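You operate a simulated robot arm through the tools that you are given. There is no shell and no other tool. Be economical: measure what you need, move in short steps, check, and stop when the job is done.

The job below is to be done with a simulated two-armed robot. You get a single attempt, and the scene is never put back.

JOB
Chock the short black tube on both sides and wipe off its oil mark.
Fine: slide both chocks up to it first, one each side; blue pad, left on the packing table. What is to be rubbed or washed off counts as gone when no trace of it is left.

It is judged by the outcome, as a careful person would: the job done as asked, and still so three seconds after it is handed in. It fails if anything else is knocked over, pushed out of place, dropped, spilled or broken.

ROBOT AND FRAMES
Two 7-joint arms with fingered hands on one trunk, on a carriage that runs on a rail from [-0.603, -0.001] to [1.277, 0.002] (x, y) and turns from -4.084 to 1.71 rad about z. Base frame: it is fixed where the carriage stands at the start and does not move with it; the origin is on the floor, on the carriage's upright axis, x ahead of it, y to its left, z up; the surface under the hand at the start is at about z = 0.8. Readings come in m, rad, newtons and seconds.
The left shoulder is at the start at [0.07, 0.188, 1.273], the right one opposite. With the tool pointing down near the work surface each hand reaches from about 0.1 to 0.8 m from the robot's upright axis, wherever it stands, measured 20 degrees to its own side. Places, roughly: packing table top [0.4, -0.8, 0.8]; short black tube (30x5x6 cm) [0.6, -0.6, 0.8]; short white tube (30x5x6 cm) [0.4, -0.8, 0.2]. Payload 4 kg a hand.
The tool frame of a hand sits at the grasp point between the pads (the TCP): z along the fingers, y along the line on which they close. The tips reach 0.026 m beyond it. Largest opening 0.132 m; the body of the gripper starts 0.073 m behind the TCP. The gripper is a hand of 4 fingers: y runs from the thumb to the fingers, the wrist lies at [0, 0, -0.224] in the tool frame, and closing takes about 1.5 s.
Orientation is that of the tool frame in the base frame, as [roll, pitch, yaw] about the fixed x, y, z axes, in that order (R = Rz(yaw) Ry(pitch) Rx(roll)). With the fingers straight down and closing along the base's y, the tool's x points along the base's -x, its y along +y and its z along -z.

CONTROLS
- The arms move only by the tool apply_moves. It takes "left_rows", "right_rows" or both (then of equal length, played together; a hand with none holds still); each is a list of rows, each a list of 7 numbers: the shift along the tool's x, y, z in m, then the turn, a rotation vector about the tool's x, y, z in rad, then the gripper command, from -1 (shut) to 1 (fully open), values between in proportion. In form: [[dx, dy, dz, ax, ay, az, claw], ...]. A call has 1 to 10 rows; each row shifts and turns the commanded pose from where the row before left it, along the tool's axes as they then stand. A row lasts 0.2 s, in which the tool goes at most 0.05 m and 0.15 rad; a call with a longer step from one row to the next is refused whole, and so is a gripper value outside its range. A pose out of reach is approached as far as the arm can. The call stops where the force on the tool passes 40 N (or 10 N more than at its start, if that is more) or the arm is blocked; 0.2 s more then pass. The fingers move at their own pace (about 0.072 m/s each) and stop on an object; they squeeze with about 29 N. The grip force told is the motor's: it shows also when the fingers shut on nothing. Time passes only in rows, and 0.2 s behind the last, so rows that do not move let the fingers close. The reply holds the time, the measured pose of the TCP, the force on the tool along the base axes, the opening and the grip force, in the units named above and with some noise, with the torque about the TCP (base axes, N m) and any sound that the robot's microphone picked up.
- Cameras (640 x 400 px; columns grow to the right, rows downward): "scene" is now at [0.0814, -0.0799, 1.4948]; the picture's right is [-0.93, -0.37, 0.00], its down [-0.24, 0.60, -0.76] and it looks along [0.28, -0.71, -0.65] (base axes); focal length 214 px, centre (320, 200). "left" rides on the left gripper at [-0.073, 0.006, -0.094] in its tool frame; the picture's right is [-0.08, -1.00, 0.00], its down [0.78, -0.06, -0.62] and it looks along [0.61, -0.05, 0.79] (tool axes); focal length 230 px, centre (320, 200). "right" rides on the right gripper at [0.073, 0.006, -0.094] in its tool frame; the picture's right is [-0.08, 1.00, 0.00], its down [-0.78, -0.06, -0.62] and it looks along [-0.61, -0.05, 0.79] (tool axes); focal length 230 px, centre (320, 200). There is no depth. A picture from a camera that has moved, and an enlarged one, comes with that camera's place and axes in the base frame and with its lens.
- capture(camera): a new picture of that camera. The clock stands still meanwhile.
- raise_lower(by): slides the trunk up (or, below 0, down) by that many m; the arms and the scene camera ride with it, the base frame stays. It gives what a move gives, with no picture.
- base_move(legs): drives the robot by 1 to 6 legs, each [ahead, left, turn to the left] in m, m and rad, along the robot's own axes; the way and the turn of a leg run together, so that a leg with both is an arc; at most 1.5 m and 3.142 rad a leg. The arms and the cameras ride along, it lands a little off, and it stops where it bumps. It keeps to its track: a leg is cut to what the track allows. It gives what a move gives.
- preshape(shape, hand): the hand has 4 fingers and takes this shape, open, in about a second: jaw (thumb against the fingers, like two jaws); tri (thumb and two fingers); tip (a fingertip pinch); poke (one finger out to press); point (the index stretched); flat (the hand flat); cup (the hand cupped); fist (a fist). The gripper value then closes the fingers along that shape, each until it touches; the sizes above hold for jaw. It gives what a move gives, with no picture.
- pan_tilt(pan, tilt): turns the head with the scene camera to pan (to the left, within 1.501 rad either way) and tilt (down, from -0.506 to 1.204), counted from straight ahead of the robot. It gives what a move gives.
- zoom(camera, box): a new picture of the part [left, top, right, bottom] of that camera's present view, enlarged. The clock stands still meanwhile.
- finish_job(): hands the job in; it is judged then, once.

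Work in short steps. Places have to be worked out from the pictures, the camera data and where the tool is seen: move nearer, look again, correct. Check each grasp and each placing, and mend what went wrong. You have 120 turns and 100 pictures in all, those below and enlarged ones among them. Open the grippers and draw the arms clear of the work before you hand the job in, unless the task says otherwise; then end with one line.

The tools are called after "Request:" by a JSON object that holds its "name" and its "arguments". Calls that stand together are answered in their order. apply_moves: Moves the arms, as the interface text tells. Its arguments: {"type":"object","properties":{"left_rows":{"type":"array"},"right_rows":{"type":"array"}},"required":[]} The other tools are called the same way: raise_lower (by) slides the trunk up or down; preshape (shape, hand) gives the hand a shape; base_move (legs) drives the base; pan_tilt (pan, tilt) turns the head that bears the scene camera; capture (camera) takes a picture; zoom (camera, box) takes an enlarged picture of a part of a camera's view; finish_job () hands the job in.

At the start:

```text
time: 0.0
left_tcp_pos: [0.5552, -0.0641, 1.1358]
left_tcp_rot: [-3.141, -0.001, 3.141]
left_contact_force: [-0.2, -1.0, 0.8]
left_moment: [-0.05, 0.01, -0.04]
left_finger_gap: 0.1319
left_grip_force: 0.0
left_shape: jaw
right_tcp_pos: [0.4029, -0.5424, 1.1591]
right_tcp_rot: [-3.141, 0.0, -3.141]
right_contact_force: [1.3, 0.7, -0.6]
right_moment: [-0.01, 0.01, -0.05]
right_finger_gap: 0.1319
right_grip_force: 0.0
right_shape: jaw
trunk travel left (down, up): [-0.75, 0.19]
robot x, y, heading: [0.0005, -0.001, 0.003]
head pan, tilt: [-1.196, 0.707]
```

scene: 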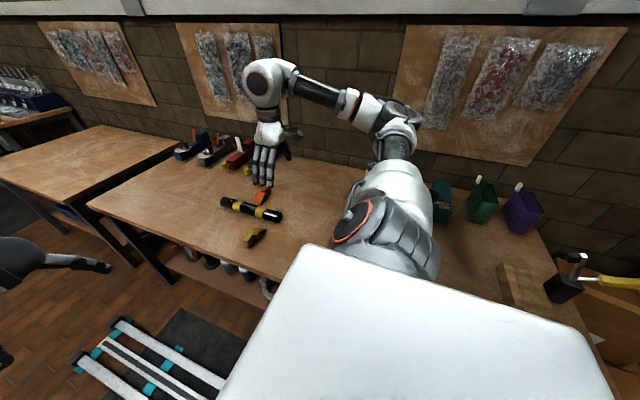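
right: 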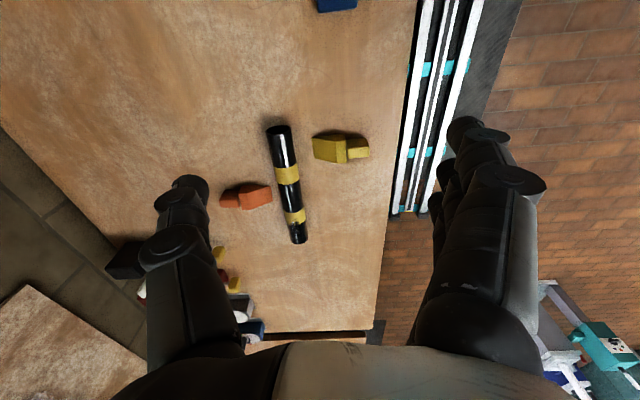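
left: 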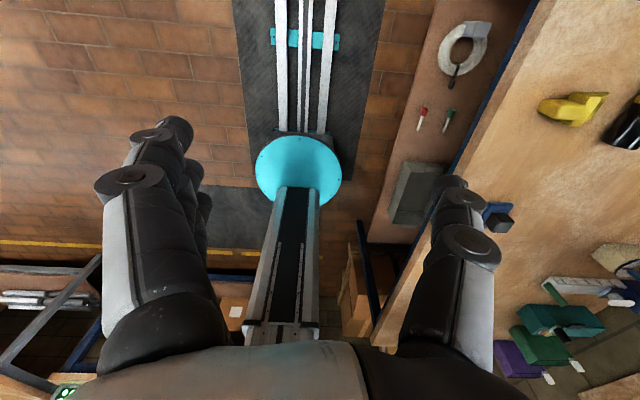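

The tube lies with an orange chock on its wall side and a yellow chock on its near side. I'll zoom in to identify the parts, the pads and the oil mark.

Request:
{"name": "zoom", "arguments": {"camera": "right", "box": [180, 90, 400, 260]}}

Request:
{"name": "zoom", "arguments": {"camera": "scene", "box": [160, 110, 320, 260]}}

Request:
{"name": "zoom", "arguments": {"camera": "left", "box": [400, 60, 640, 400]}}

```text
2.35 times, centred on (290, 175) of right
camera zoom: at [0.3299, -0.5379, 1.2522], right [0.08, 1.0, 0.0], down [0.78, -0.06, 0.62], along [0.61, -0.05, -0.79], focal length 541 px, centre (391, 259)
```

zoom: 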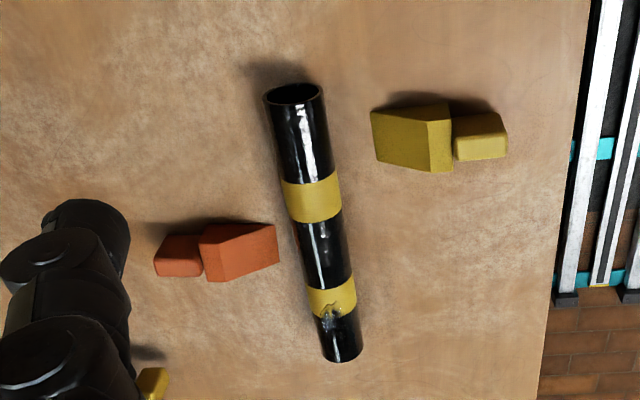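

```text
2.67 times, centred on (240, 185) of scene
camera zoom: at [0.0814, -0.0799, 1.4948], right [-0.93, -0.37, 0.0], down [-0.24, 0.6, -0.76], along [0.28, -0.71, -0.65], focal length 572 px, centre (533, 240)
```

zoom: 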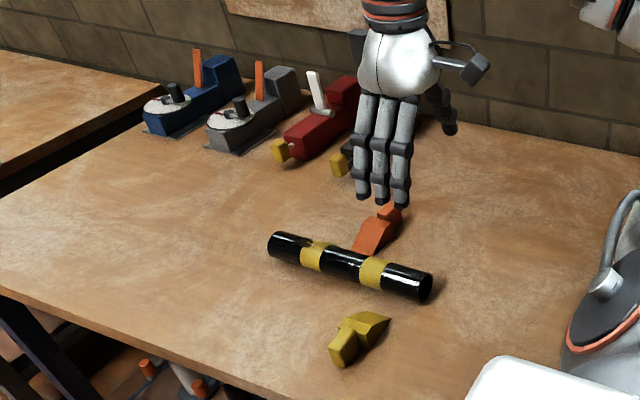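

```text
1.18 times, centred on (520, 230) of left
camera zoom: at [0.6283, -0.0595, 1.2294], right [0.08, -1.0, 0.0], down [-0.78, -0.06, 0.62], along [-0.61, -0.05, -0.79], focal length 271 px, centre (85, 165)
```

zoom: 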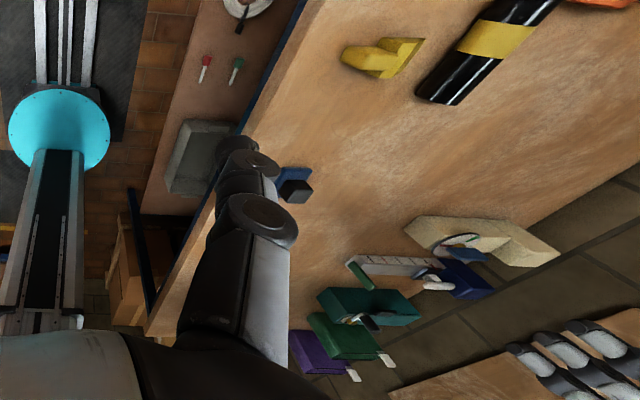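

The tube lies along x, centred near (0.635, -0.63), with the oil on top at x≈0.71. The orange chock is at about y=-0.73 and the yellow at about (0.55, -0.52); the blue pad is near (0.34, -0.51). I'll drive along the rail and turn to face the table.

Request:
{"name": "base_move", "arguments": {"legs": [[0.55, 0, 0], [0, 0, -1.57]]}}

Request:
{"name": "pan_tilt", "arguments": {"pan": 0, "tilt": 0.9}}

Request:
{"name": "capture", "arguments": {"camera": "scene"}}

Request:
{"name": "capture", "arguments": {"camera": "left"}}

Request:
{"name": "capture", "arguments": {"camera": "right"}}

```text
time: 7.0
left_tcp_pos: [0.4911, -0.5537, 1.1344]
left_tcp_rot: [3.141, -0.001, 1.567]
left_contact_force: [-0.1, -0.9, 0.6]
left_moment: [-0.01, 0.01, 0.0]
left_finger_gap: 0.1316
left_grip_force: 0.0
left_shape: jaw
right_tcp_pos: [0.0123, -0.4015, 1.16]
right_tcp_rot: [3.141, 0.001, 1.57]
right_contact_force: [0.6, -0.3, -0.2]
right_moment: [-0.01, -0.02, 0.01]
right_finger_gap: 0.1316
right_grip_force: 0.0
right_shape: jaw
trunk travel left (down, up): [-0.75, 0.19]
robot x, y, heading: [0.5551, 0.0019, -1.57]
head pan, tilt: [-1.196, 0.707]
```

```text
time: 8.4
left_tcp_pos: [0.4911, -0.5549, 1.1348]
left_tcp_rot: [-3.14, 0.001, 1.569]
left_contact_force: [0.7, 0.2, 0.0]
left_moment: [0.0, 0.03, 0.02]
left_finger_gap: 0.1319
left_grip_force: 0.1
left_shape: jaw
right_tcp_pos: [0.0123, -0.4013, 1.1597]
right_tcp_rot: [-3.141, 0.001, 1.569]
right_contact_force: [0.3, 0.0, -0.2]
right_moment: [0.04, 0.0, -0.01]
right_finger_gap: 0.1317
right_grip_force: 0.0
right_shape: jaw
trunk travel left (down, up): [-0.75, 0.19]
robot x, y, heading: [0.5561, 0.0011, -1.571]
head pan, tilt: [0.0, 0.901]
```

```text
93 pictures are left
camera scene: at [0.5555, -0.1258, 1.4793], right [-1.0, 0.0, 0.0], down [0.0, 0.78, -0.62], along [0.0, -0.62, -0.78], focal length 214 px, centre (320, 200)
```

scene: 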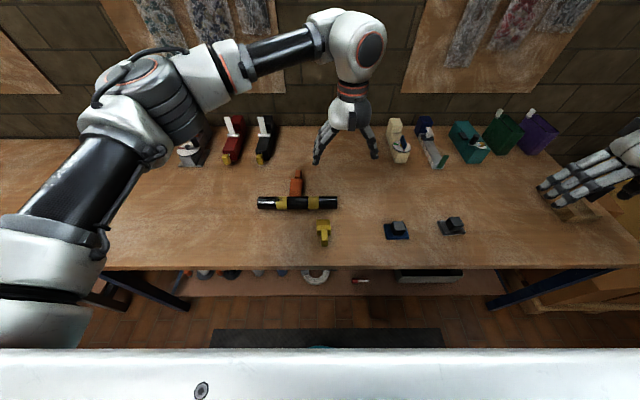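

```text
92 pictures are left
camera left: at [0.4964, -0.6284, 1.2295], right [-1.0, -0.08, 0.0], down [-0.06, 0.79, 0.62], along [-0.05, 0.61, -0.79], focal length 230 px, centre (320, 200)
```

left: 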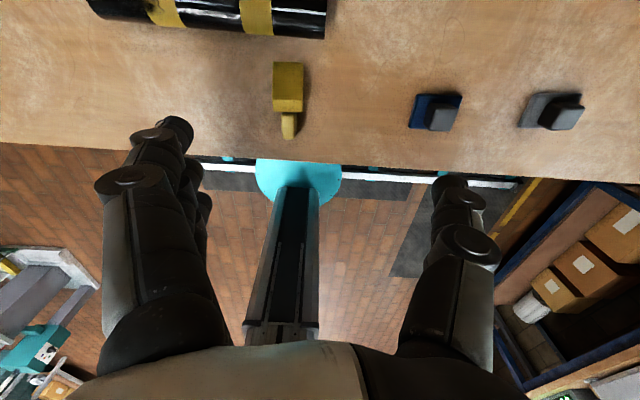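

```text
91 pictures are left
camera right: at [0.0173, -0.3289, 1.2521], right [1.0, -0.08, 0.0], down [-0.06, -0.78, 0.62], along [-0.05, -0.61, -0.79], focal length 230 px, centre (320, 200)
```

right: 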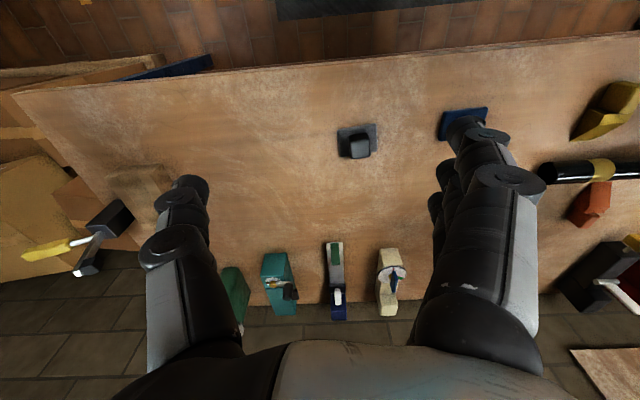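

The blue pad and a grey pad, each with a dark knob, are both on the table. I'll zoom in on the work area for accurate measurements.

Request:
{"name": "zoom", "arguments": {"camera": "scene", "box": [240, 160, 420, 272]}}

Request:
{"name": "zoom", "arguments": {"camera": "left", "box": [240, 40, 480, 190]}}

```text
3.56 times, centred on (330, 216) of scene
camera zoom: at [0.5555, -0.1258, 1.4793], right [-1.0, 0.0, 0.0], down [0.0, 0.78, -0.62], along [0.0, -0.62, -0.78], focal length 763 px, centre (284, 143)
```

zoom: 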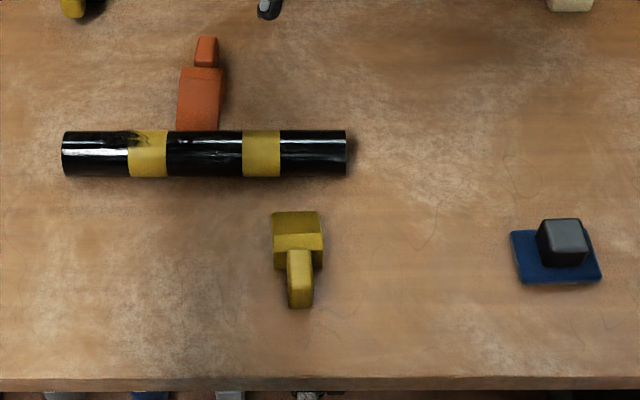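

```text
2.67 times, centred on (360, 115) of left
camera zoom: at [0.4964, -0.6284, 1.2295], right [-1.0, -0.08, 0.0], down [-0.06, 0.79, 0.62], along [-0.05, 0.61, -0.79], focal length 614 px, centre (213, 427)
```

zoom: 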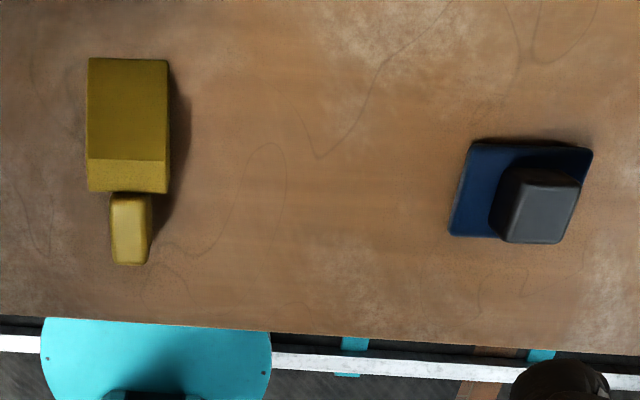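

Yellow chock: handle centred near (0.539, -0.48), toe at about y=-0.576. Orange: handle near (0.65, -0.787), toe about -0.692. The tube axis is y≈-0.63 with radius 0.025. I'll bring the left hand above the yellow handle.

Request:
{"name": "apply_moves", "arguments": {"left_rows": [[0.02, 0.012, 0.04, 0, 0, 0, 0.3], [0.02, 0.012, 0.04, 0, 0, 0, 0.3], [0.02, 0.012, 0.04, 0, 0, 0, 0.3], [0.02, 0.012, 0.04, 0, 0, 0, 0.3], [0, 0, 0.04, 0, 0, 0, 0.3], [0, 0, 0, 0, 0, 0, 0.3]]}}

Request:
{"name": "capture", "arguments": {"camera": "left"}}

Request:
{"name": "capture", "arguments": {"camera": "scene"}}

```text
time: 9.8
left_tcp_pos: [0.5395, -0.4716, 0.9376]
left_tcp_rot: [-3.141, 0.0, 1.57]
left_contact_force: [-0.2, -0.5, 0.2]
left_moment: [0.0, 0.02, -0.01]
left_finger_gap: 0.0863
left_grip_force: 0.1
left_shape: jaw
right_tcp_pos: [0.0117, -0.4017, 1.1605]
right_tcp_rot: [3.141, 0.002, 1.569]
right_contact_force: [-1.1, 0.4, 0.6]
right_moment: [0.01, 0.0, 0.03]
right_finger_gap: 0.1318
right_grip_force: 0.1
right_shape: jaw
trunk travel left (down, up): [-0.75, 0.19]
robot x, y, heading: [0.5554, 0.0024, -1.572]
head pan, tilt: [0.0, 0.901]
```

```text
88 pictures are left
camera left: at [0.546, -0.5467, 1.0316], right [-1.0, -0.08, 0.0], down [-0.06, 0.79, 0.62], along [-0.05, 0.61, -0.79], focal length 230 px, centre (320, 200)
```

left: 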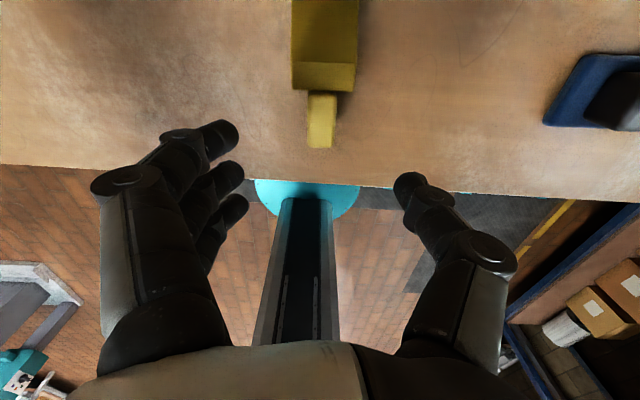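

```text
87 pictures are left
camera scene: at [0.5554, -0.1254, 1.4793], right [-1.0, 0.0, 0.0], down [0.0, 0.78, -0.62], along [0.0, -0.62, -0.78], focal length 214 px, centre (320, 200)
```

scene: 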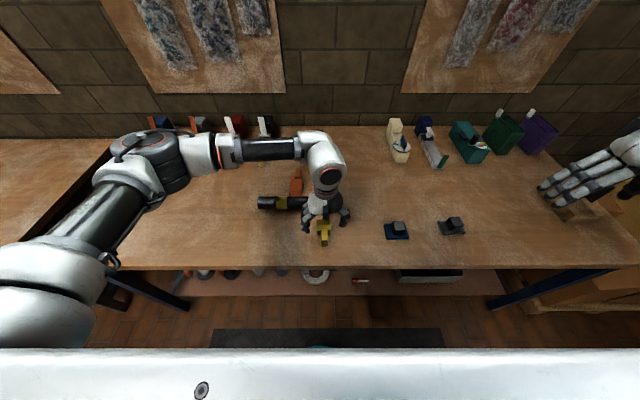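

The handle is centred at (0.538, -0.476). I'll shift 8 mm back to keep the fingers off the wedge, then descend to z≈0.835.

Request:
{"name": "apply_moves", "arguments": {"left_rows": [[0.008, -0.001, 0.035, 0, 0, 0, 0.3], [0, 0, 0.035, 0, 0, 0, 0.3], [0, 0, 0.02, 0, 0, 0, 0.3], [0, 0, 0.012, 0, 0, 0, 0.3], [0, 0, 0, 0, 0, 0, 0.3]]}}

Request:
{"name": "capture", "arguments": {"camera": "left"}}

```text
time: 11.0
left_tcp_pos: [0.5384, -0.4656, 0.8332]
left_tcp_rot: [-3.141, 0.0, 1.569]
left_contact_force: [0.6, 0.6, 0.6]
left_moment: [0.01, 0.0, -0.01]
left_finger_gap: 0.0862
left_grip_force: 0.0
left_shape: jaw
right_tcp_pos: [0.0121, -0.4016, 1.1602]
right_tcp_rot: [-3.141, 0.0, 1.571]
right_contact_force: [0.3, 0.7, -0.1]
right_moment: [0.0, 0.0, -0.01]
right_finger_gap: 0.1319
right_grip_force: 0.0
right_shape: jaw
trunk travel left (down, up): [-0.75, 0.19]
robot x, y, heading: [0.5537, 0.0006, -1.573]
head pan, tilt: [0.0, 0.901]
```

```text
86 pictures are left
camera left: at [0.5439, -0.5404, 0.9272], right [-1.0, -0.08, 0.0], down [-0.06, 0.79, 0.62], along [-0.05, 0.61, -0.79], focal length 230 px, centre (320, 200)
```

left: 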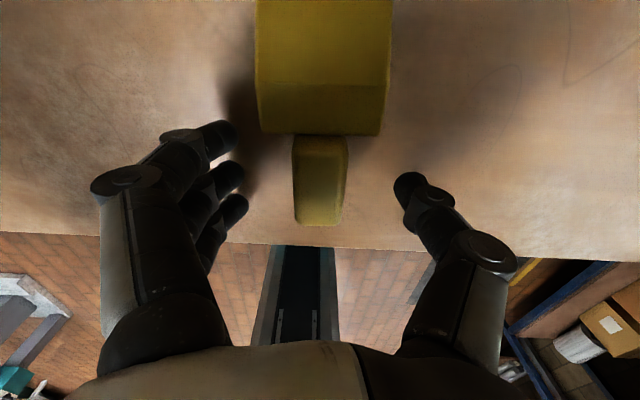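

Fingers straddle the handle; I'll shift 5 mm further back and close.

Request:
{"name": "apply_moves", "arguments": {"left_rows": [[0.005, 0, 0, 0, 0, 0, 0.0], [0, 0, 0, 0, 0, 0, -0.4], [0, 0, 0, 0, 0, 0, -0.7], [0, 0, 0, 0, 0, 0, -1], [0, 0, 0, 0, 0, 0, -1], [0, 0, 0, 0, 0, 0, -1]]}}

Request:
{"name": "capture", "arguments": {"camera": "left"}}

Request:
{"name": "zoom", "arguments": {"camera": "scene", "box": [240, 160, 420, 272]}}

```text
time: 12.4
left_tcp_pos: [0.5381, -0.461, 0.8343]
left_tcp_rot: [3.141, -0.001, 1.568]
left_contact_force: [0.9, 1.9, 0.8]
left_moment: [-0.02, -0.1, 0.06]
left_finger_gap: 0.0123
left_grip_force: 29.5
left_shape: jaw
right_tcp_pos: [0.0123, -0.4007, 1.1593]
right_tcp_rot: [3.142, -0.001, 1.569]
right_contact_force: [0.6, 0.2, 0.5]
right_moment: [0.02, 0.01, 0.02]
right_finger_gap: 0.1319
right_grip_force: 0.0
right_shape: jaw
trunk travel left (down, up): [-0.75, 0.19]
robot x, y, heading: [0.5581, 0.0019, -1.572]
head pan, tilt: [0.0, 0.901]
```

```text
85 pictures are left
camera left: at [0.5436, -0.5348, 0.928], right [-1.0, -0.08, 0.0], down [-0.06, 0.79, 0.62], along [-0.05, 0.61, -0.79], focal length 230 px, centre (320, 200)
```

left: 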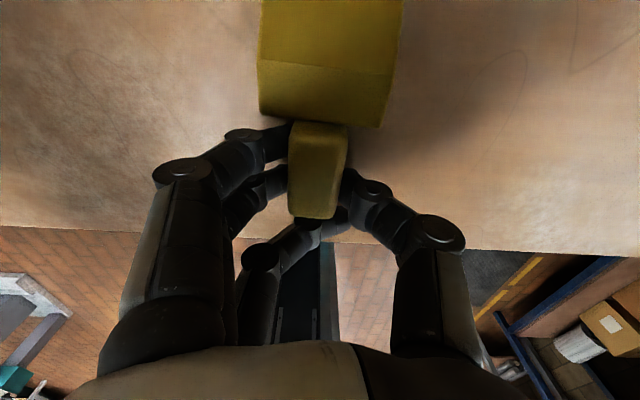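

```text
3.56 times, centred on (330, 216) of scene
camera zoom: at [0.5558, -0.1254, 1.4794], right [-1.0, 0.0, 0.0], down [0.0, 0.78, -0.62], along [0.0, -0.62, -0.78], focal length 763 px, centre (284, 143)
```

zoom: 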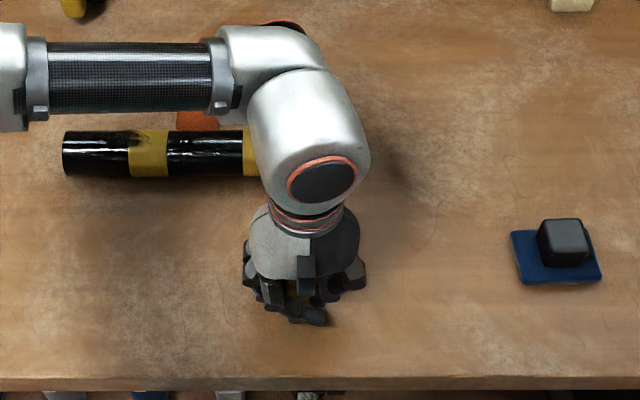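

Grip is firm on the handle. I'll slide the chock toward the tube by 36 mm with a tiny squaring turn, then check whether the tube is touched.

Request:
{"name": "apply_moves", "arguments": {"left_rows": [[-0.009, 0, 0, 0, 0, -0.01, -1], [-0.009, 0, 0, 0, 0, -0.01, -1], [-0.009, 0, 0, 0, 0, -0.01, -1], [-0.009, 0, 0, 0, 0, 0, -1], [0, 0, 0, 0, 0, 0, -1]]}}

Request:
{"name": "zoom", "arguments": {"camera": "scene", "box": [240, 160, 420, 272]}}

Request:
{"name": "capture", "arguments": {"camera": "left"}}

```text
time: 13.6
left_tcp_pos: [0.5371, -0.4963, 0.8337]
left_tcp_rot: [-3.141, 0.0, 1.599]
left_contact_force: [0.0, 1.3, 1.8]
left_moment: [0.03, -0.07, 0.02]
left_finger_gap: 0.0121
left_grip_force: 29.2
left_shape: jaw
right_tcp_pos: [0.0117, -0.4005, 1.1601]
right_tcp_rot: [3.141, -0.001, 1.568]
right_contact_force: [-0.2, 0.2, -0.3]
right_moment: [-0.02, 0.0, -0.01]
right_finger_gap: 0.1319
right_grip_force: 0.0
right_shape: jaw
trunk travel left (down, up): [-0.75, 0.19]
robot x, y, heading: [0.5526, -0.0008, -1.568]
head pan, tilt: [0.0, 0.901]
```

```text
3.56 times, centred on (330, 216) of scene
camera zoom: at [0.5556, -0.1252, 1.4794], right [-1.0, 0.0, 0.0], down [0.0, 0.78, -0.62], along [0.0, -0.62, -0.78], focal length 763 px, centre (284, 143)
```

zoom: 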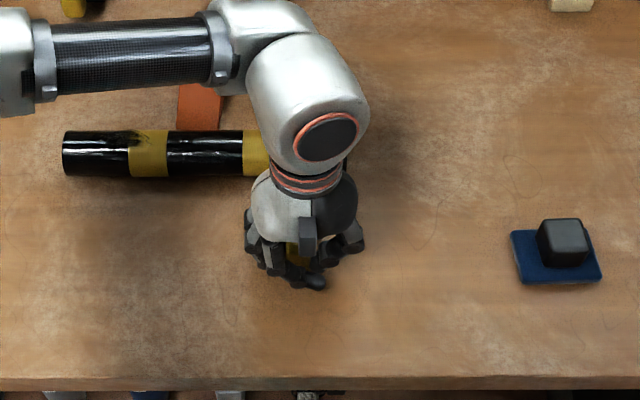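

```text
82 pictures are left
camera left: at [0.5451, -0.5706, 0.928], right [-0.99, -0.11, 0.0], down [-0.08, 0.78, 0.62], along [-0.07, 0.61, -0.79], focal length 230 px, centre (320, 200)
```

left: 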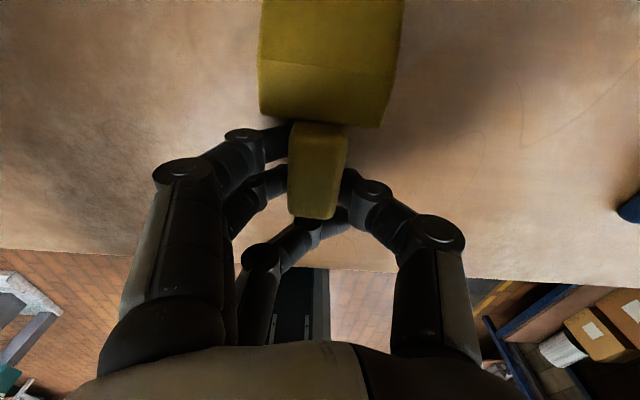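

The chock follows and the tube hasn't moved. I'll advance 6 mm and watch the force and the tube.

Request:
{"name": "apply_moves", "arguments": {"left_rows": [[-0.003, 0, 0, 0, 0, 0, -1], [-0.003, 0, 0, 0, 0, 0, -1], [0, 0, 0, 0, 0, 0, -1]]}}

Request:
{"name": "zoom", "arguments": {"camera": "scene", "box": [250, 180, 350, 242]}}

```text
time: 14.4
left_tcp_pos: [0.5368, -0.503, 0.834]
left_tcp_rot: [3.14, 0.0, 1.598]
left_contact_force: [0.3, 1.6, 1.2]
left_moment: [0.02, -0.1, 0.03]
left_finger_gap: 0.0121
left_grip_force: 29.1
left_shape: jaw
right_tcp_pos: [0.0124, -0.4012, 1.1598]
right_tcp_rot: [-3.141, 0.0, 1.568]
right_contact_force: [-0.1, 0.1, -0.6]
right_moment: [0.03, -0.02, -0.01]
right_finger_gap: 0.1317
right_grip_force: 0.1
right_shape: jaw
trunk travel left (down, up): [-0.75, 0.19]
robot x, y, heading: [0.5573, 0.0032, -1.573]
head pan, tilt: [0.0, 0.901]
```

```text
6.40 times, centred on (300, 211) of scene
camera zoom: at [0.5556, -0.1254, 1.4793], right [-1.0, 0.0, 0.0], down [0.0, 0.78, -0.62], along [0.0, -0.62, -0.78], focal length 1373 px, centre (448, 130)
```

zoom: 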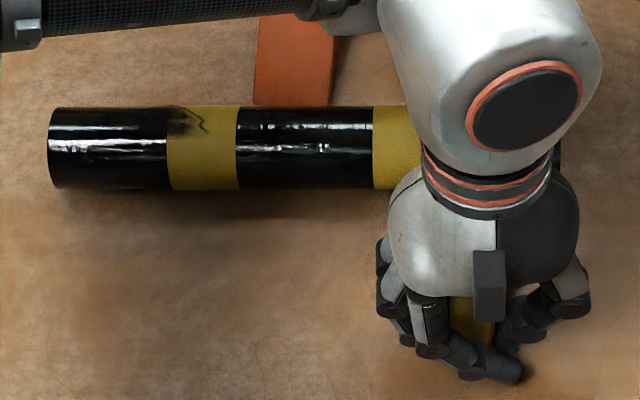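

Still no tube motion (edges at rows 107/188). I'll go 3 mm more.

Request:
{"name": "apply_moves", "arguments": {"left_rows": [[-0.003, 0, 0, 0, 0, 0, -1], [0, 0, 0, 0, 0, 0, -1]]}}

Request:
{"name": "zoom", "arguments": {"camera": "scene", "box": [250, 180, 350, 242]}}

```text
time: 15.0
left_tcp_pos: [0.539, -0.5055, 0.8332]
left_tcp_rot: [3.141, -0.001, 1.599]
left_contact_force: [-0.6, 2.3, 1.5]
left_moment: [0.04, -0.06, 0.0]
left_finger_gap: 0.0123
left_grip_force: 29.1
left_shape: jaw
right_tcp_pos: [0.011, -0.4013, 1.1603]
right_tcp_rot: [3.141, -0.001, 1.568]
right_contact_force: [0.0, -0.7, 0.0]
right_moment: [0.01, -0.01, 0.01]
right_finger_gap: 0.1322
right_grip_force: 0.1
right_shape: jaw
trunk travel left (down, up): [-0.75, 0.19]
robot x, y, heading: [0.5515, -0.0004, -1.572]
head pan, tilt: [0.0, 0.901]
```

```text
6.40 times, centred on (300, 211) of scene
camera zoom: at [0.5556, -0.1254, 1.4794], right [-1.0, 0.0, 0.0], down [0.0, 0.78, -0.62], along [0.0, -0.62, -0.78], focal length 1373 px, centre (448, 130)
```

zoom: 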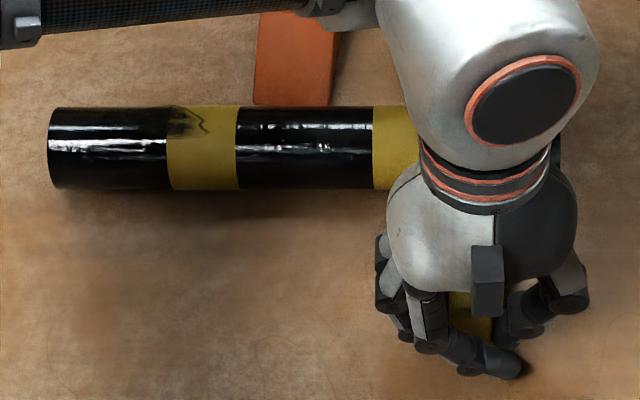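

No motion yet, so I'll release, back away, and inspect the remaining gap directly.

Request:
{"name": "apply_moves", "arguments": {"left_rows": [[0, 0, 0, 0, 0, 0, 0.0], [0, 0, 0, 0, 0, 0, 0.3], [0, 0, 0, 0, 0, 0, 0.3], [0, 0, -0.03, 0, 0, 0, 0.3], [0.0, 0, -0.04, 0, 0, 0, 0.3], [0.03, 0, -0.04, 0, 0, 0, 0.3], [0.03, 0.03, -0.03, 0, 0, 0, 0.3], [0.02, 0.05, 0, 0, 0, 0, 0.3], [0, 0.05, 0, 0, 0, 0, 0.3], [0, 0.05, 0, 0, 0, 0, 0.3]]}}

Request:
{"name": "zoom", "arguments": {"camera": "scene", "box": [250, 175, 350, 237]}}

Request:
{"name": "capture", "arguments": {"camera": "left"}}

```text
refused: row 7 steps farther than a row can; nothing moved
```

```text
6.40 times, centred on (300, 206) of scene
camera zoom: at [0.5556, -0.1254, 1.4794], right [-1.0, 0.0, 0.0], down [0.0, 0.78, -0.62], along [0.0, -0.62, -0.78], focal length 1373 px, centre (448, 162)
```

zoom: 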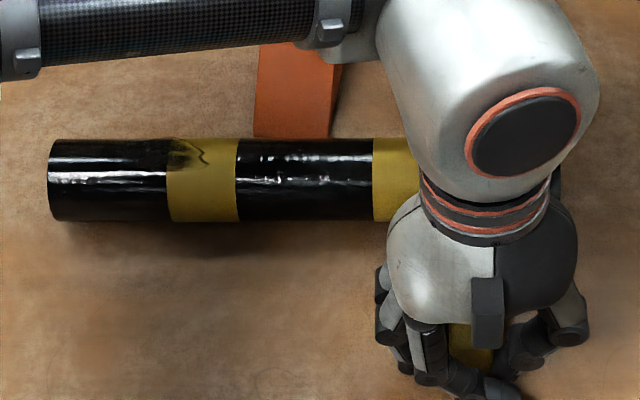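

```text
78 pictures are left
camera left: at [0.5458, -0.5796, 0.9281], right [-0.99, -0.11, 0.0], down [-0.08, 0.78, 0.62], along [-0.07, 0.61, -0.79], focal length 230 px, centre (320, 200)
```

left: 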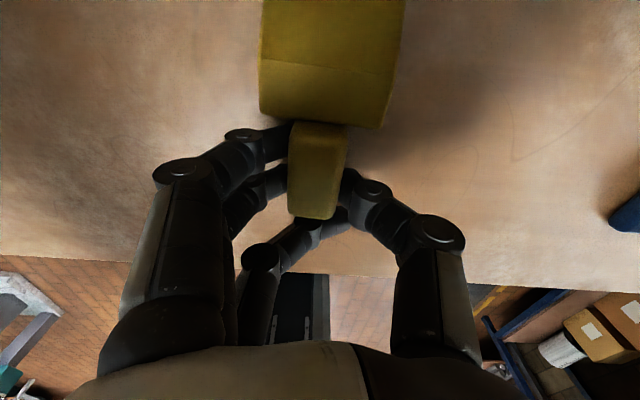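

One row was too long; I'll retry with shorter steps.

Request:
{"name": "apply_moves", "arguments": {"left_rows": [[0, 0, 0, 0, 0, 0, 0.0], [0, 0, 0, 0, 0, 0, 0.3], [0, 0, 0, 0, 0, 0, 0.3], [0, 0, -0.03, 0, 0, 0, 0.3], [0.0, 0, -0.045, 0, 0, 0, 0.3], [0.02, 0, -0.04, 0, 0, 0, 0.3], [0, 0.03, -0.035, 0, 0, 0, 0.3], [0, 0.049, 0, 0, 0, 0, 0.3], [0, 0.049, 0, 0, 0, 0, 0.3], [0, 0.049, 0, 0, 0, 0, 0.3]]}}

Request:
{"name": "zoom", "arguments": {"camera": "scene", "box": [250, 175, 350, 237]}}

```text
time: 17.2
left_tcp_pos: [0.7193, -0.4807, 0.9841]
left_tcp_rot: [-3.14, 0.0, 1.598]
left_contact_force: [0.5, 0.4, -0.4]
left_moment: [0.01, 0.03, 0.0]
left_finger_gap: 0.0854
left_grip_force: 0.1
left_shape: jaw
right_tcp_pos: [0.0155, -0.4009, 1.1615]
right_tcp_rot: [-3.139, 0.001, 1.569]
right_contact_force: [1.1, -1.0, -0.1]
right_moment: [-0.02, 0.0, 0.01]
right_finger_gap: 0.1315
right_grip_force: 0.1
right_shape: jaw
trunk travel left (down, up): [-0.75, 0.19]
robot x, y, heading: [0.5571, 0.0029, -1.572]
head pan, tilt: [0.0, 0.901]
```

```text
6.40 times, centred on (300, 206) of scene
camera zoom: at [0.5586, -0.1249, 1.4794], right [-1.0, 0.0, 0.0], down [0.0, 0.78, -0.62], along [0.0, -0.62, -0.78], focal length 1373 px, centre (448, 162)
```

zoom: 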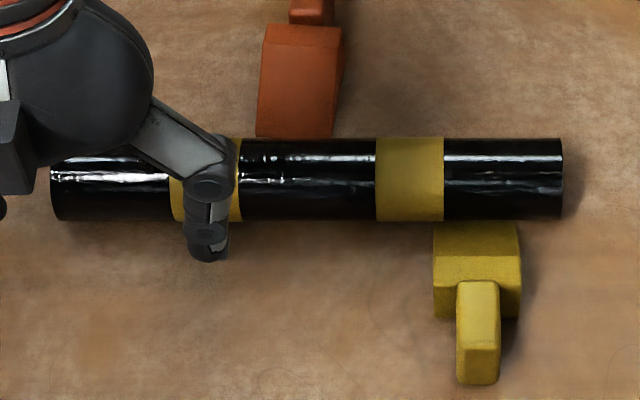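

The yellow chock now sits within a few mm of the tube, square to it. Next I'll turn the robot 0.5 rad to bring the left shoulder closer for the orange chock's handle at the far side.

Request:
{"name": "base_move", "arguments": {"legs": [[0, 0, -0.5]]}}

Request:
{"name": "pan_tilt", "arguments": {"pan": 0.6, "tilt": 0.8}}

Request:
{"name": "capture", "arguments": {"camera": "scene"}}

```text
time: 19.0
left_tcp_pos: [0.4679, -0.4995, 0.9829]
left_tcp_rot: [-3.141, -0.001, 1.104]
left_contact_force: [-0.2, -0.5, -0.5]
left_moment: [0.0, 0.0, 0.02]
left_finger_gap: 0.0852
left_grip_force: 0.0
left_shape: jaw
right_tcp_pos: [-0.1134, -0.0954, 1.1595]
right_tcp_rot: [3.141, 0.001, 1.076]
right_contact_force: [-0.4, 0.2, 0.0]
right_moment: [-0.01, 0.02, 0.02]
right_finger_gap: 0.1319
right_grip_force: 0.1
right_shape: jaw
trunk travel left (down, up): [-0.75, 0.19]
robot x, y, heading: [0.5519, -0.0035, -2.064]
head pan, tilt: [0.0, 0.901]
```

```text
time: 20.0
left_tcp_pos: [0.4677, -0.5008, 0.9845]
left_tcp_rot: [3.141, 0.0, 1.105]
left_contact_force: [0.8, -0.3, -0.2]
left_moment: [-0.02, -0.02, 0.0]
left_finger_gap: 0.0856
left_grip_force: 0.1
left_shape: jaw
right_tcp_pos: [-0.1153, -0.0954, 1.1607]
right_tcp_rot: [-3.141, -0.001, 1.075]
right_contact_force: [0.4, 0.2, -0.4]
right_moment: [-0.01, 0.0, 0.01]
right_finger_gap: 0.1321
right_grip_force: 0.0
right_shape: jaw
trunk travel left (down, up): [-0.75, 0.19]
robot x, y, heading: [0.5554, 0.0005, -2.065]
head pan, tilt: [0.6, 0.799]
```

```text
76 pictures are left
camera scene: at [0.5404, -0.1247, 1.4872], right [-0.99, -0.1, 0.0], down [-0.07, 0.71, -0.7], along [0.07, -0.69, -0.72], focal length 214 px, centre (320, 200)
```

scene: 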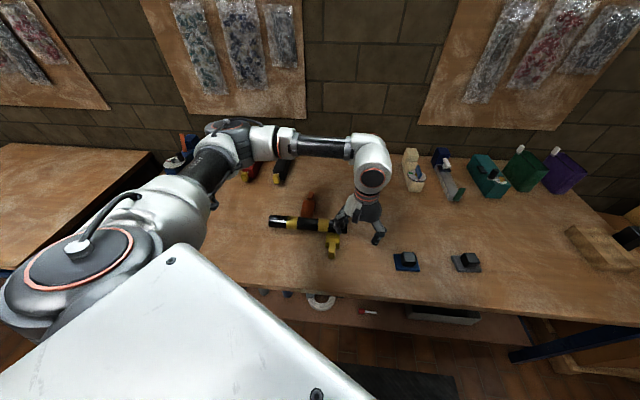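

The turn went fine. Now I square the hand's yaw (tool y along base x) and move toward above the orange handle.

Request:
{"name": "apply_moves", "arguments": {"left_rows": [[0, 0, 0, 0, 0, -0.117, 0.3], [0, 0, 0, 0, 0, -0.117, 0.3], [0, 0, 0, 0, 0, -0.117, 0.3], [0, 0, 0, 0, 0, -0.115, 0.3], [-0.041, 0.026, 0, 0, 0, 0, 0.3], [-0.041, 0.026, 0, 0, 0, 0, 0.3], [-0.041, 0.026, 0, 0, 0, 0, 0.3], [-0.041, 0.026, 0, 0, 0, 0, 0.3], [-0.041, 0.026, 0, 0, 0, 0, 0.3], [-0.041, 0.026, 0, 0, 0, 0, 0.3]]}}

Request:
{"name": "apply_moves", "arguments": {"left_rows": [[-0.042, 0.026, 0, 0, 0, 0, 0.3], [0, 0, 0, 0, 0, 0, 0.3]]}}

Request:
{"name": "capture", "arguments": {"camera": "left"}}

Request:
{"name": "zoom", "arguments": {"camera": "scene", "box": [230, 150, 390, 262]}}

```text
time: 22.2
left_tcp_pos: [0.6232, -0.7483, 0.9812]
left_tcp_rot: [3.142, -0.003, 1.569]
left_contact_force: [-0.6, 0.0, 0.0]
left_moment: [0.0, 0.02, -0.01]
left_finger_gap: 0.0853
left_grip_force: 0.1
left_shape: jaw
right_tcp_pos: [-0.1143, -0.0957, 1.1599]
right_tcp_rot: [3.141, 0.0, 1.077]
right_contact_force: [-0.3, -0.6, 0.4]
right_moment: [-0.03, 0.0, 0.02]
right_finger_gap: 0.1321
right_grip_force: 0.0
right_shape: jaw
trunk travel left (down, up): [-0.75, 0.19]
robot x, y, heading: [0.5552, 0.0028, -2.062]
head pan, tilt: [0.6, 0.799]
```

```text
time: 22.8
left_tcp_pos: [0.6509, -0.7893, 0.983]
left_tcp_rot: [3.141, 0.002, 1.569]
left_contact_force: [-0.1, 0.2, -0.6]
left_moment: [-0.03, 0.01, 0.01]
left_finger_gap: 0.0851
left_grip_force: 0.0
left_shape: jaw
right_tcp_pos: [-0.1136, -0.0959, 1.1593]
right_tcp_rot: [3.141, 0.0, 1.075]
right_contact_force: [0.8, -1.0, -0.4]
right_moment: [0.0, 0.01, 0.02]
right_finger_gap: 0.1316
right_grip_force: 0.0
right_shape: jaw
trunk travel left (down, up): [-0.75, 0.19]
robot x, y, heading: [0.5596, 0.0063, -2.065]
head pan, tilt: [0.6, 0.799]
```

```text
75 pictures are left
camera left: at [0.657, -0.8637, 1.077], right [-1.0, -0.08, 0.0], down [-0.06, 0.79, 0.62], along [-0.05, 0.61, -0.79], focal length 230 px, centre (320, 200)
```

left: 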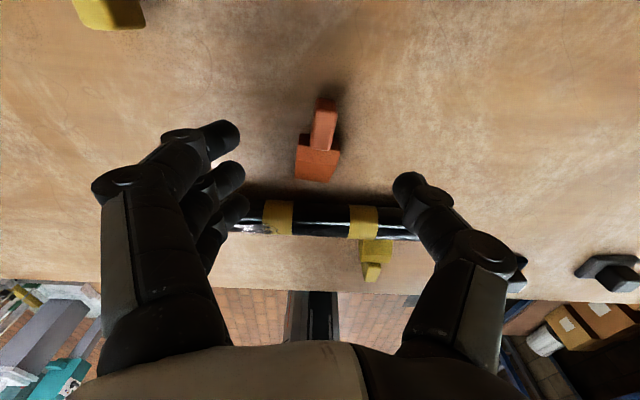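

```text
3.57 times, centred on (310, 206) of scene
camera zoom: at [0.5403, -0.1242, 1.4872], right [-0.99, -0.1, 0.0], down [-0.07, 0.71, -0.7], along [0.07, -0.69, -0.72], focal length 766 px, centre (356, 179)
```

zoom: 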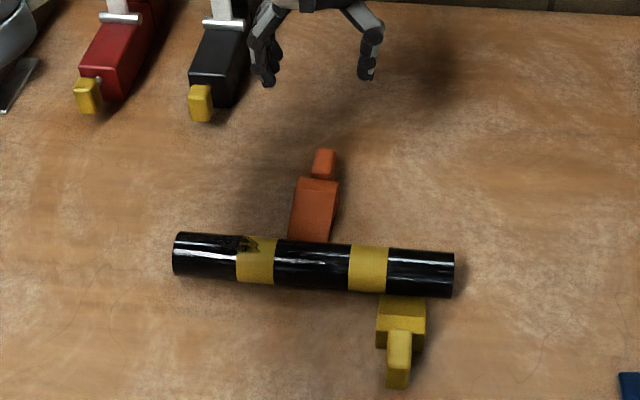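

The orange handle is centred near (0.647, -0.778), so I'm over it. I'll descend to z≈0.834 and look before closing.

Request:
{"name": "apply_moves", "arguments": {"left_rows": [[0, -0.003, 0.045, 0, 0, 0, 0.3], [0, 0, 0.045, 0, 0, 0, 0.3], [0, 0, 0.035, 0, 0, 0, 0.3], [0, 0, 0.024, 0, 0, 0, 0.3], [0, 0, 0, 0, 0, 0, 0.3]]}}

Request:
{"name": "capture", "arguments": {"camera": "left"}}

```text
time: 24.0
left_tcp_pos: [0.6458, -0.7895, 0.834]
left_tcp_rot: [-3.141, 0.0, 1.571]
left_contact_force: [0.2, -0.3, 0.0]
left_moment: [0.0, -0.02, 0.0]
left_finger_gap: 0.0854
left_grip_force: 0.0
left_shape: jaw
right_tcp_pos: [-0.1133, -0.0953, 1.1587]
right_tcp_rot: [3.141, -0.002, 1.075]
right_contact_force: [-0.4, -0.3, 0.4]
right_moment: [-0.01, 0.03, 0.02]
right_finger_gap: 0.132
right_grip_force: 0.1
right_shape: jaw
trunk travel left (down, up): [-0.75, 0.19]
robot x, y, heading: [0.5561, -0.0013, -2.067]
head pan, tilt: [0.6, 0.799]
```

```text
73 pictures are left
camera left: at [0.652, -0.8632, 0.929], right [-1.0, -0.08, 0.0], down [-0.06, 0.79, 0.62], along [-0.05, 0.61, -0.79], focal length 230 px, centre (320, 200)
```

left: 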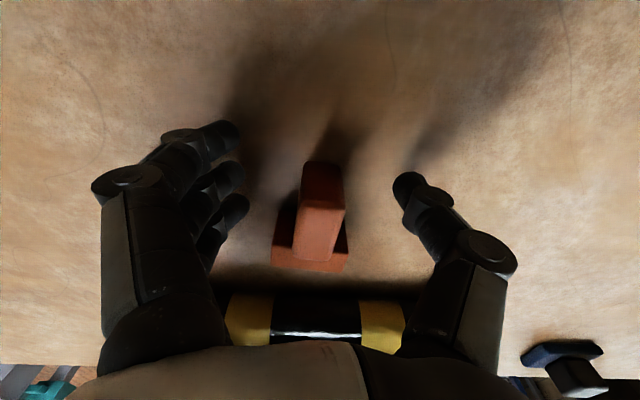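

The handle end face is at about y=-0.793, so I'm a bit far back. I'll shift 10 mm toward the wedge and close.

Request:
{"name": "apply_moves", "arguments": {"left_rows": [[0.01, 0, 0, 0, 0, 0, 0.3], [0, 0, 0, 0, 0, 0, 0.0], [0, 0, 0, 0, 0, 0, -0.4], [0, 0, 0, 0, 0, 0, -0.7], [0, 0, 0, 0, 0, 0, -1], [0, 0, 0, 0, 0, 0, -1], [0, 0, 0, 0, 0, 0, -1]]}}

Request:
{"name": "capture", "arguments": {"camera": "left"}}

Request:
{"name": "zoom", "arguments": {"camera": "scene", "box": [250, 180, 350, 242]}}

```text
time: 25.6
left_tcp_pos: [0.6453, -0.7786, 0.835]
left_tcp_rot: [-3.141, 0.003, 1.569]
left_contact_force: [-2.0, -3.2, 3.2]
left_moment: [-0.01, -0.03, -0.03]
left_finger_gap: 0.014
left_grip_force: 28.7
left_shape: jaw
right_tcp_pos: [-0.1143, -0.0951, 1.1579]
right_tcp_rot: [-3.141, -0.001, 1.075]
right_contact_force: [0.1, 0.1, 0.0]
right_moment: [0.03, -0.01, -0.01]
right_finger_gap: 0.1319
right_grip_force: 0.0
right_shape: jaw
trunk travel left (down, up): [-0.75, 0.19]
robot x, y, heading: [0.5532, 0.0017, -2.07]
head pan, tilt: [0.6, 0.799]
```

```text
72 pictures are left
camera left: at [0.6507, -0.8528, 0.9291], right [-1.0, -0.08, 0.0], down [-0.06, 0.79, 0.62], along [-0.05, 0.61, -0.79], focal length 230 px, centre (320, 200)
```

left: 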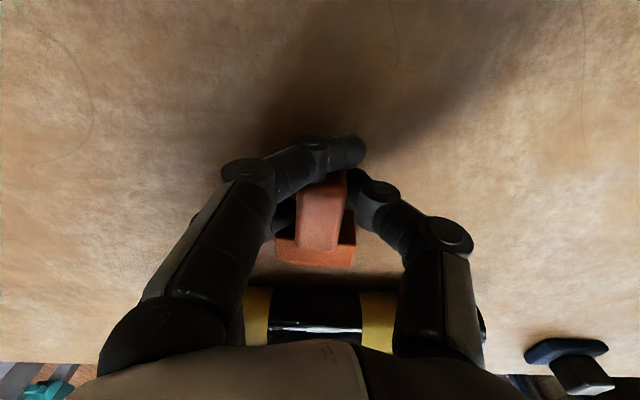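

```text
6.40 times, centred on (300, 211) of scene
camera zoom: at [0.5402, -0.1245, 1.4873], right [-0.99, -0.1, 0.0], down [-0.07, 0.71, -0.7], along [0.07, -0.69, -0.72], focal length 1373 px, centre (448, 130)
```

zoom: 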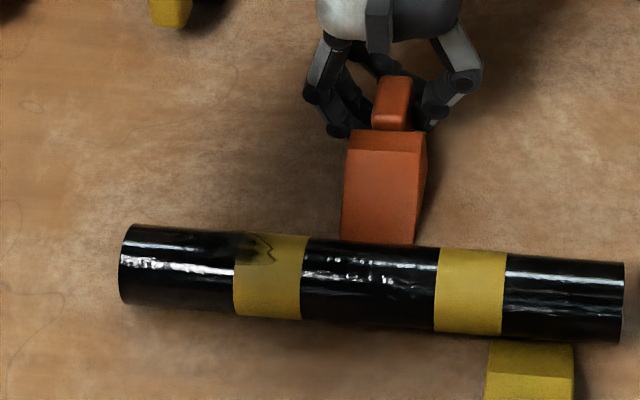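

The orange handle is gripped. Its toe is about y=-0.68 and contact is expected near -0.639; I'll slide it 0.032 m and check.

Request:
{"name": "apply_moves", "arguments": {"left_rows": [[0.008, 0, 0, 0, 0, 0, -1], [0.008, 0, 0, 0, 0, 0, -1], [0.008, 0, 0, 0, 0, 0, -1], [0.008, 0, 0, 0, 0, 0, -1], [0, 0, 0, 0, 0, 0, -1]]}}

Request:
{"name": "capture", "arguments": {"camera": "left"}}

Request:
{"name": "zoom", "arguments": {"camera": "scene", "box": [250, 180, 350, 242]}}

```text
time: 26.8
left_tcp_pos: [0.6457, -0.7474, 0.8345]
left_tcp_rot: [-3.141, 0.001, 1.571]
left_contact_force: [0.6, -4.4, 3.3]
left_moment: [-0.02, -0.12, -0.05]
left_finger_gap: 0.014
left_grip_force: 29.3
left_shape: jaw
right_tcp_pos: [-0.1139, -0.0945, 1.1595]
right_tcp_rot: [3.141, 0.0, 1.075]
right_contact_force: [-0.1, -0.9, 0.2]
right_moment: [0.0, -0.02, 0.01]
right_finger_gap: 0.1318
right_grip_force: 0.2
right_shape: jaw
trunk travel left (down, up): [-0.75, 0.19]
robot x, y, heading: [0.5546, 0.0003, -2.063]
head pan, tilt: [0.6, 0.799]
```

```text
70 pictures are left
camera left: at [0.6521, -0.8215, 0.929], right [-1.0, -0.08, 0.0], down [-0.06, 0.79, 0.62], along [-0.05, 0.61, -0.79], focal length 230 px, centre (320, 200)
```

left: 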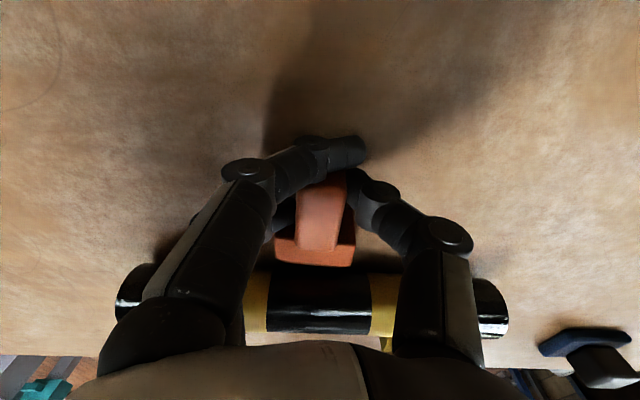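

```text
6.40 times, centred on (300, 211) of scene
camera zoom: at [0.5402, -0.1246, 1.4872], right [-0.99, -0.1, 0.0], down [-0.07, 0.71, -0.7], along [0.07, -0.69, -0.72], focal length 1373 px, centre (448, 130)
```

zoom: 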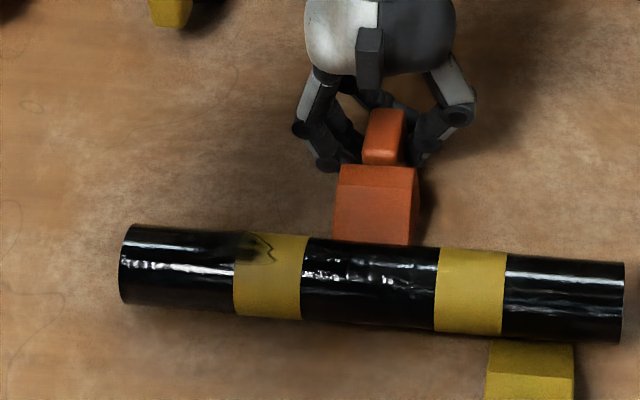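

The tube hasn't moved. I'll advance 5 mm, then in finer steps, watching the tube edges.

Request:
{"name": "apply_moves", "arguments": {"left_rows": [[0.003, 0, 0, 0, 0, 0, -1], [0.002, 0, 0, 0, 0, 0, -1], [0, 0, 0, 0, 0, 0, -1]]}}

Request:
{"name": "zoom", "arguments": {"camera": "scene", "box": [250, 180, 350, 242]}}

Request:
{"name": "apply_moves", "arguments": {"left_rows": [[0.003, 0, 0, 0, 0, 0, -1], [0, 0, 0, 0, 0, 0, -1]]}}

Request:
{"name": "zoom", "arguments": {"camera": "scene", "box": [250, 180, 350, 242]}}

```text
time: 27.6
left_tcp_pos: [0.6468, -0.7415, 0.8357]
left_tcp_rot: [-3.142, 0.001, 1.571]
left_contact_force: [0.2, -3.9, 2.7]
left_moment: [-0.05, -0.07, -0.03]
left_finger_gap: 0.0142
left_grip_force: 29.2
left_shape: jaw
right_tcp_pos: [-0.1143, -0.0938, 1.1591]
right_tcp_rot: [-3.142, -0.001, 1.075]
right_contact_force: [-0.3, 0.6, 0.4]
right_moment: [-0.02, 0.01, -0.01]
right_finger_gap: 0.1315
right_grip_force: 0.0
right_shape: jaw
trunk travel left (down, up): [-0.75, 0.19]
robot x, y, heading: [0.5538, 0.0013, -2.065]
head pan, tilt: [0.6, 0.799]
```

```text
6.40 times, centred on (300, 211) of scene
camera zoom: at [0.5403, -0.1246, 1.4872], right [-0.99, -0.1, 0.0], down [-0.07, 0.71, -0.7], along [0.07, -0.69, -0.72], focal length 1373 px, centre (448, 130)
```

zoom: 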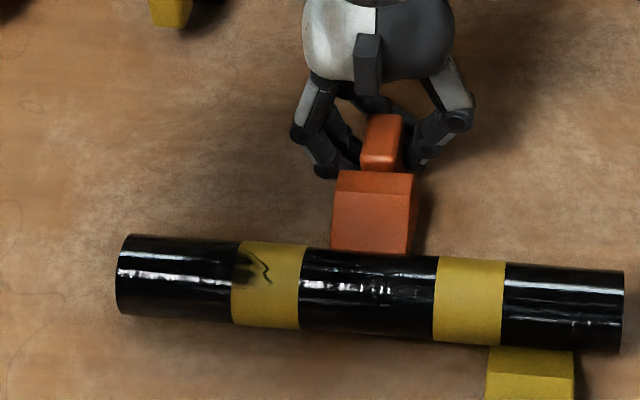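

```text
time: 28.2
left_tcp_pos: [0.6466, -0.7391, 0.8339]
left_tcp_rot: [-3.141, 0.0, 1.571]
left_contact_force: [0.4, -4.6, 3.9]
left_moment: [-0.03, -0.19, -0.09]
left_finger_gap: 0.014
left_grip_force: 28.9
left_shape: jaw
right_tcp_pos: [-0.1138, -0.0959, 1.1606]
right_tcp_rot: [-3.141, 0.002, 1.075]
right_contact_force: [0.8, -0.3, 0.6]
right_moment: [0.0, -0.01, 0.0]
right_finger_gap: 0.1318
right_grip_force: 0.1
right_shape: jaw
trunk travel left (down, up): [-0.75, 0.19]
robot x, y, heading: [0.5579, 0.003, -2.065]
head pan, tilt: [0.6, 0.799]
```

```text
6.40 times, centred on (300, 211) of scene
camera zoom: at [0.5404, -0.1246, 1.4872], right [-0.99, -0.1, 0.0], down [-0.07, 0.71, -0.7], along [0.07, -0.69, -0.72], focal length 1373 px, centre (448, 130)
```

zoom: 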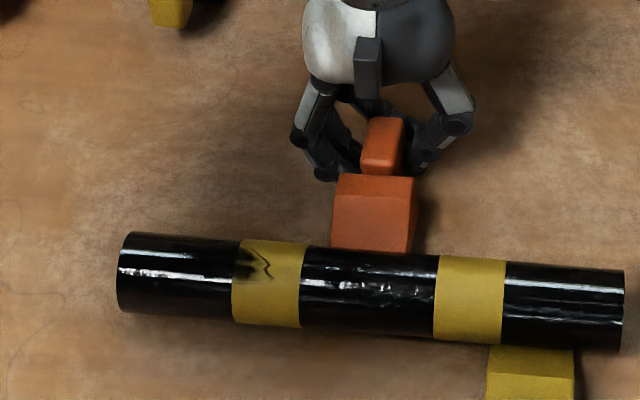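

The tube has now rolled about 5 mm onto the yellow chock. I'll let it settle and check whether any play is left.

Request:
{"name": "apply_moves", "arguments": {"left_rows": [[0, 0, 0, 0, 0, 0, -1], [0, 0, 0, 0, 0, 0, -1], [0, 0, 0, 0, 0, 0, -1], [0, 0, 0, 0, 0, 0, -1], [0, 0, 0, 0, 0, 0, -1], [0, 0, 0, 0, 0, 0, -1], [0, 0, 0, 0, 0, 0, -1], [0, 0, 0, 0, 0, 0, -1]]}}

Request:
{"name": "zoom", "arguments": {"camera": "scene", "box": [250, 180, 350, 242]}}

Request:
{"name": "capture", "arguments": {"camera": "left"}}

```text
time: 30.0
left_tcp_pos: [0.6453, -0.7383, 0.8345]
left_tcp_rot: [-3.141, 0.0, 1.572]
left_contact_force: [1.0, -3.1, 3.2]
left_moment: [-0.01, -0.16, -0.1]
left_finger_gap: 0.0139
left_grip_force: 29.6
left_shape: jaw
right_tcp_pos: [-0.1144, -0.0947, 1.1599]
right_tcp_rot: [3.14, 0.002, 1.076]
right_contact_force: [0.3, -0.2, -0.5]
right_moment: [0.0, -0.01, -0.01]
right_finger_gap: 0.1316
right_grip_force: 0.0
right_shape: jaw
trunk travel left (down, up): [-0.75, 0.19]
robot x, y, heading: [0.552, -0.0025, -2.066]
head pan, tilt: [0.6, 0.799]
```

```text
6.40 times, centred on (300, 211) of scene
camera zoom: at [0.5405, -0.1245, 1.4872], right [-0.99, -0.1, 0.0], down [-0.07, 0.71, -0.7], along [0.07, -0.69, -0.72], focal length 1373 px, centre (448, 130)
```

zoom: 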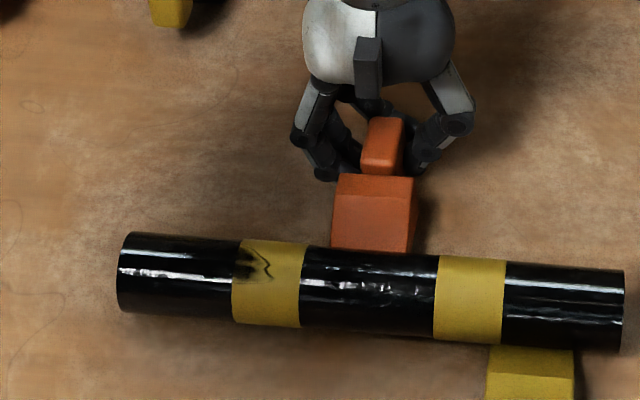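

```text
65 pictures are left
camera left: at [0.652, -0.8133, 0.929], right [-1.0, -0.08, 0.0], down [-0.06, 0.79, 0.62], along [-0.05, 0.61, -0.79], focal length 230 px, centre (320, 200)
```

left: 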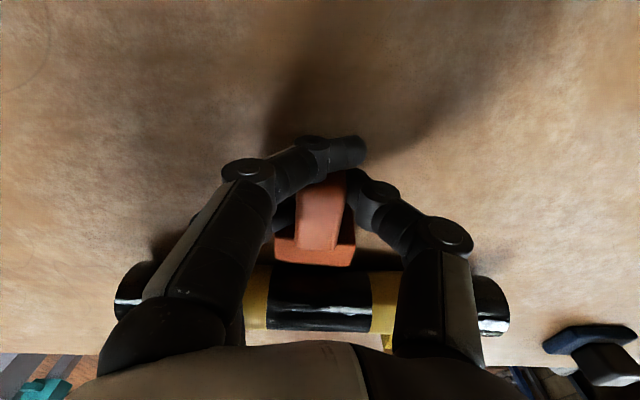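

Settled. I'll push 2 mm more: if the tube stays put and the force rises, both chocks are snug.

Request:
{"name": "apply_moves", "arguments": {"left_rows": [[0.001, 0, 0, 0, 0, 0, -1], [0.001, 0, 0, 0, 0, 0, -1], [0, 0, 0, 0, 0, 0, -1], [0, 0, 0, 0, 0, 0, -1], [0, 0, 0, 0, 0, 0, -1], [0, 0, 0, 0, 0, 0, -1]]}}

Request:
{"name": "zoom", "arguments": {"camera": "scene", "box": [250, 180, 350, 242]}}

```text
time: 31.4
left_tcp_pos: [0.6452, -0.7367, 0.8347]
left_tcp_rot: [3.141, 0.0, 1.571]
left_contact_force: [1.4, -2.3, 2.2]
left_moment: [-0.07, -0.12, -0.07]
left_finger_gap: 0.0139
left_grip_force: 29.1
left_shape: jaw
right_tcp_pos: [-0.1138, -0.0955, 1.1593]
right_tcp_rot: [-3.14, 0.0, 1.073]
right_contact_force: [-0.3, -0.2, -0.2]
right_moment: [-0.03, 0.01, 0.02]
right_finger_gap: 0.1317
right_grip_force: 0.0
right_shape: jaw
trunk travel left (down, up): [-0.75, 0.19]
robot x, y, heading: [0.5544, 0.0001, -2.066]
head pan, tilt: [0.6, 0.799]
```

```text
6.40 times, centred on (300, 211) of scene
camera zoom: at [0.5405, -0.1246, 1.4872], right [-0.99, -0.1, 0.0], down [-0.07, 0.71, -0.7], along [0.07, -0.69, -0.72], focal length 1373 px, centre (448, 130)
```

zoom: 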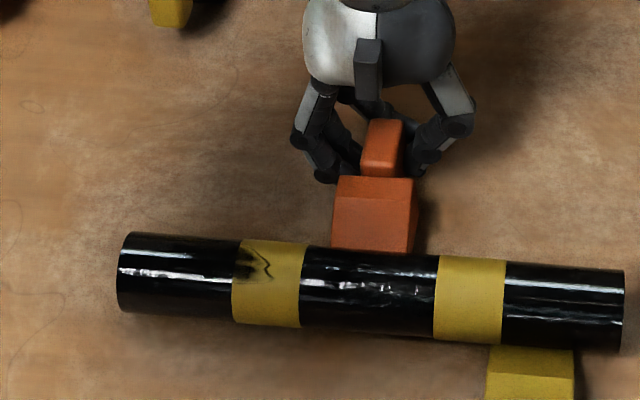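

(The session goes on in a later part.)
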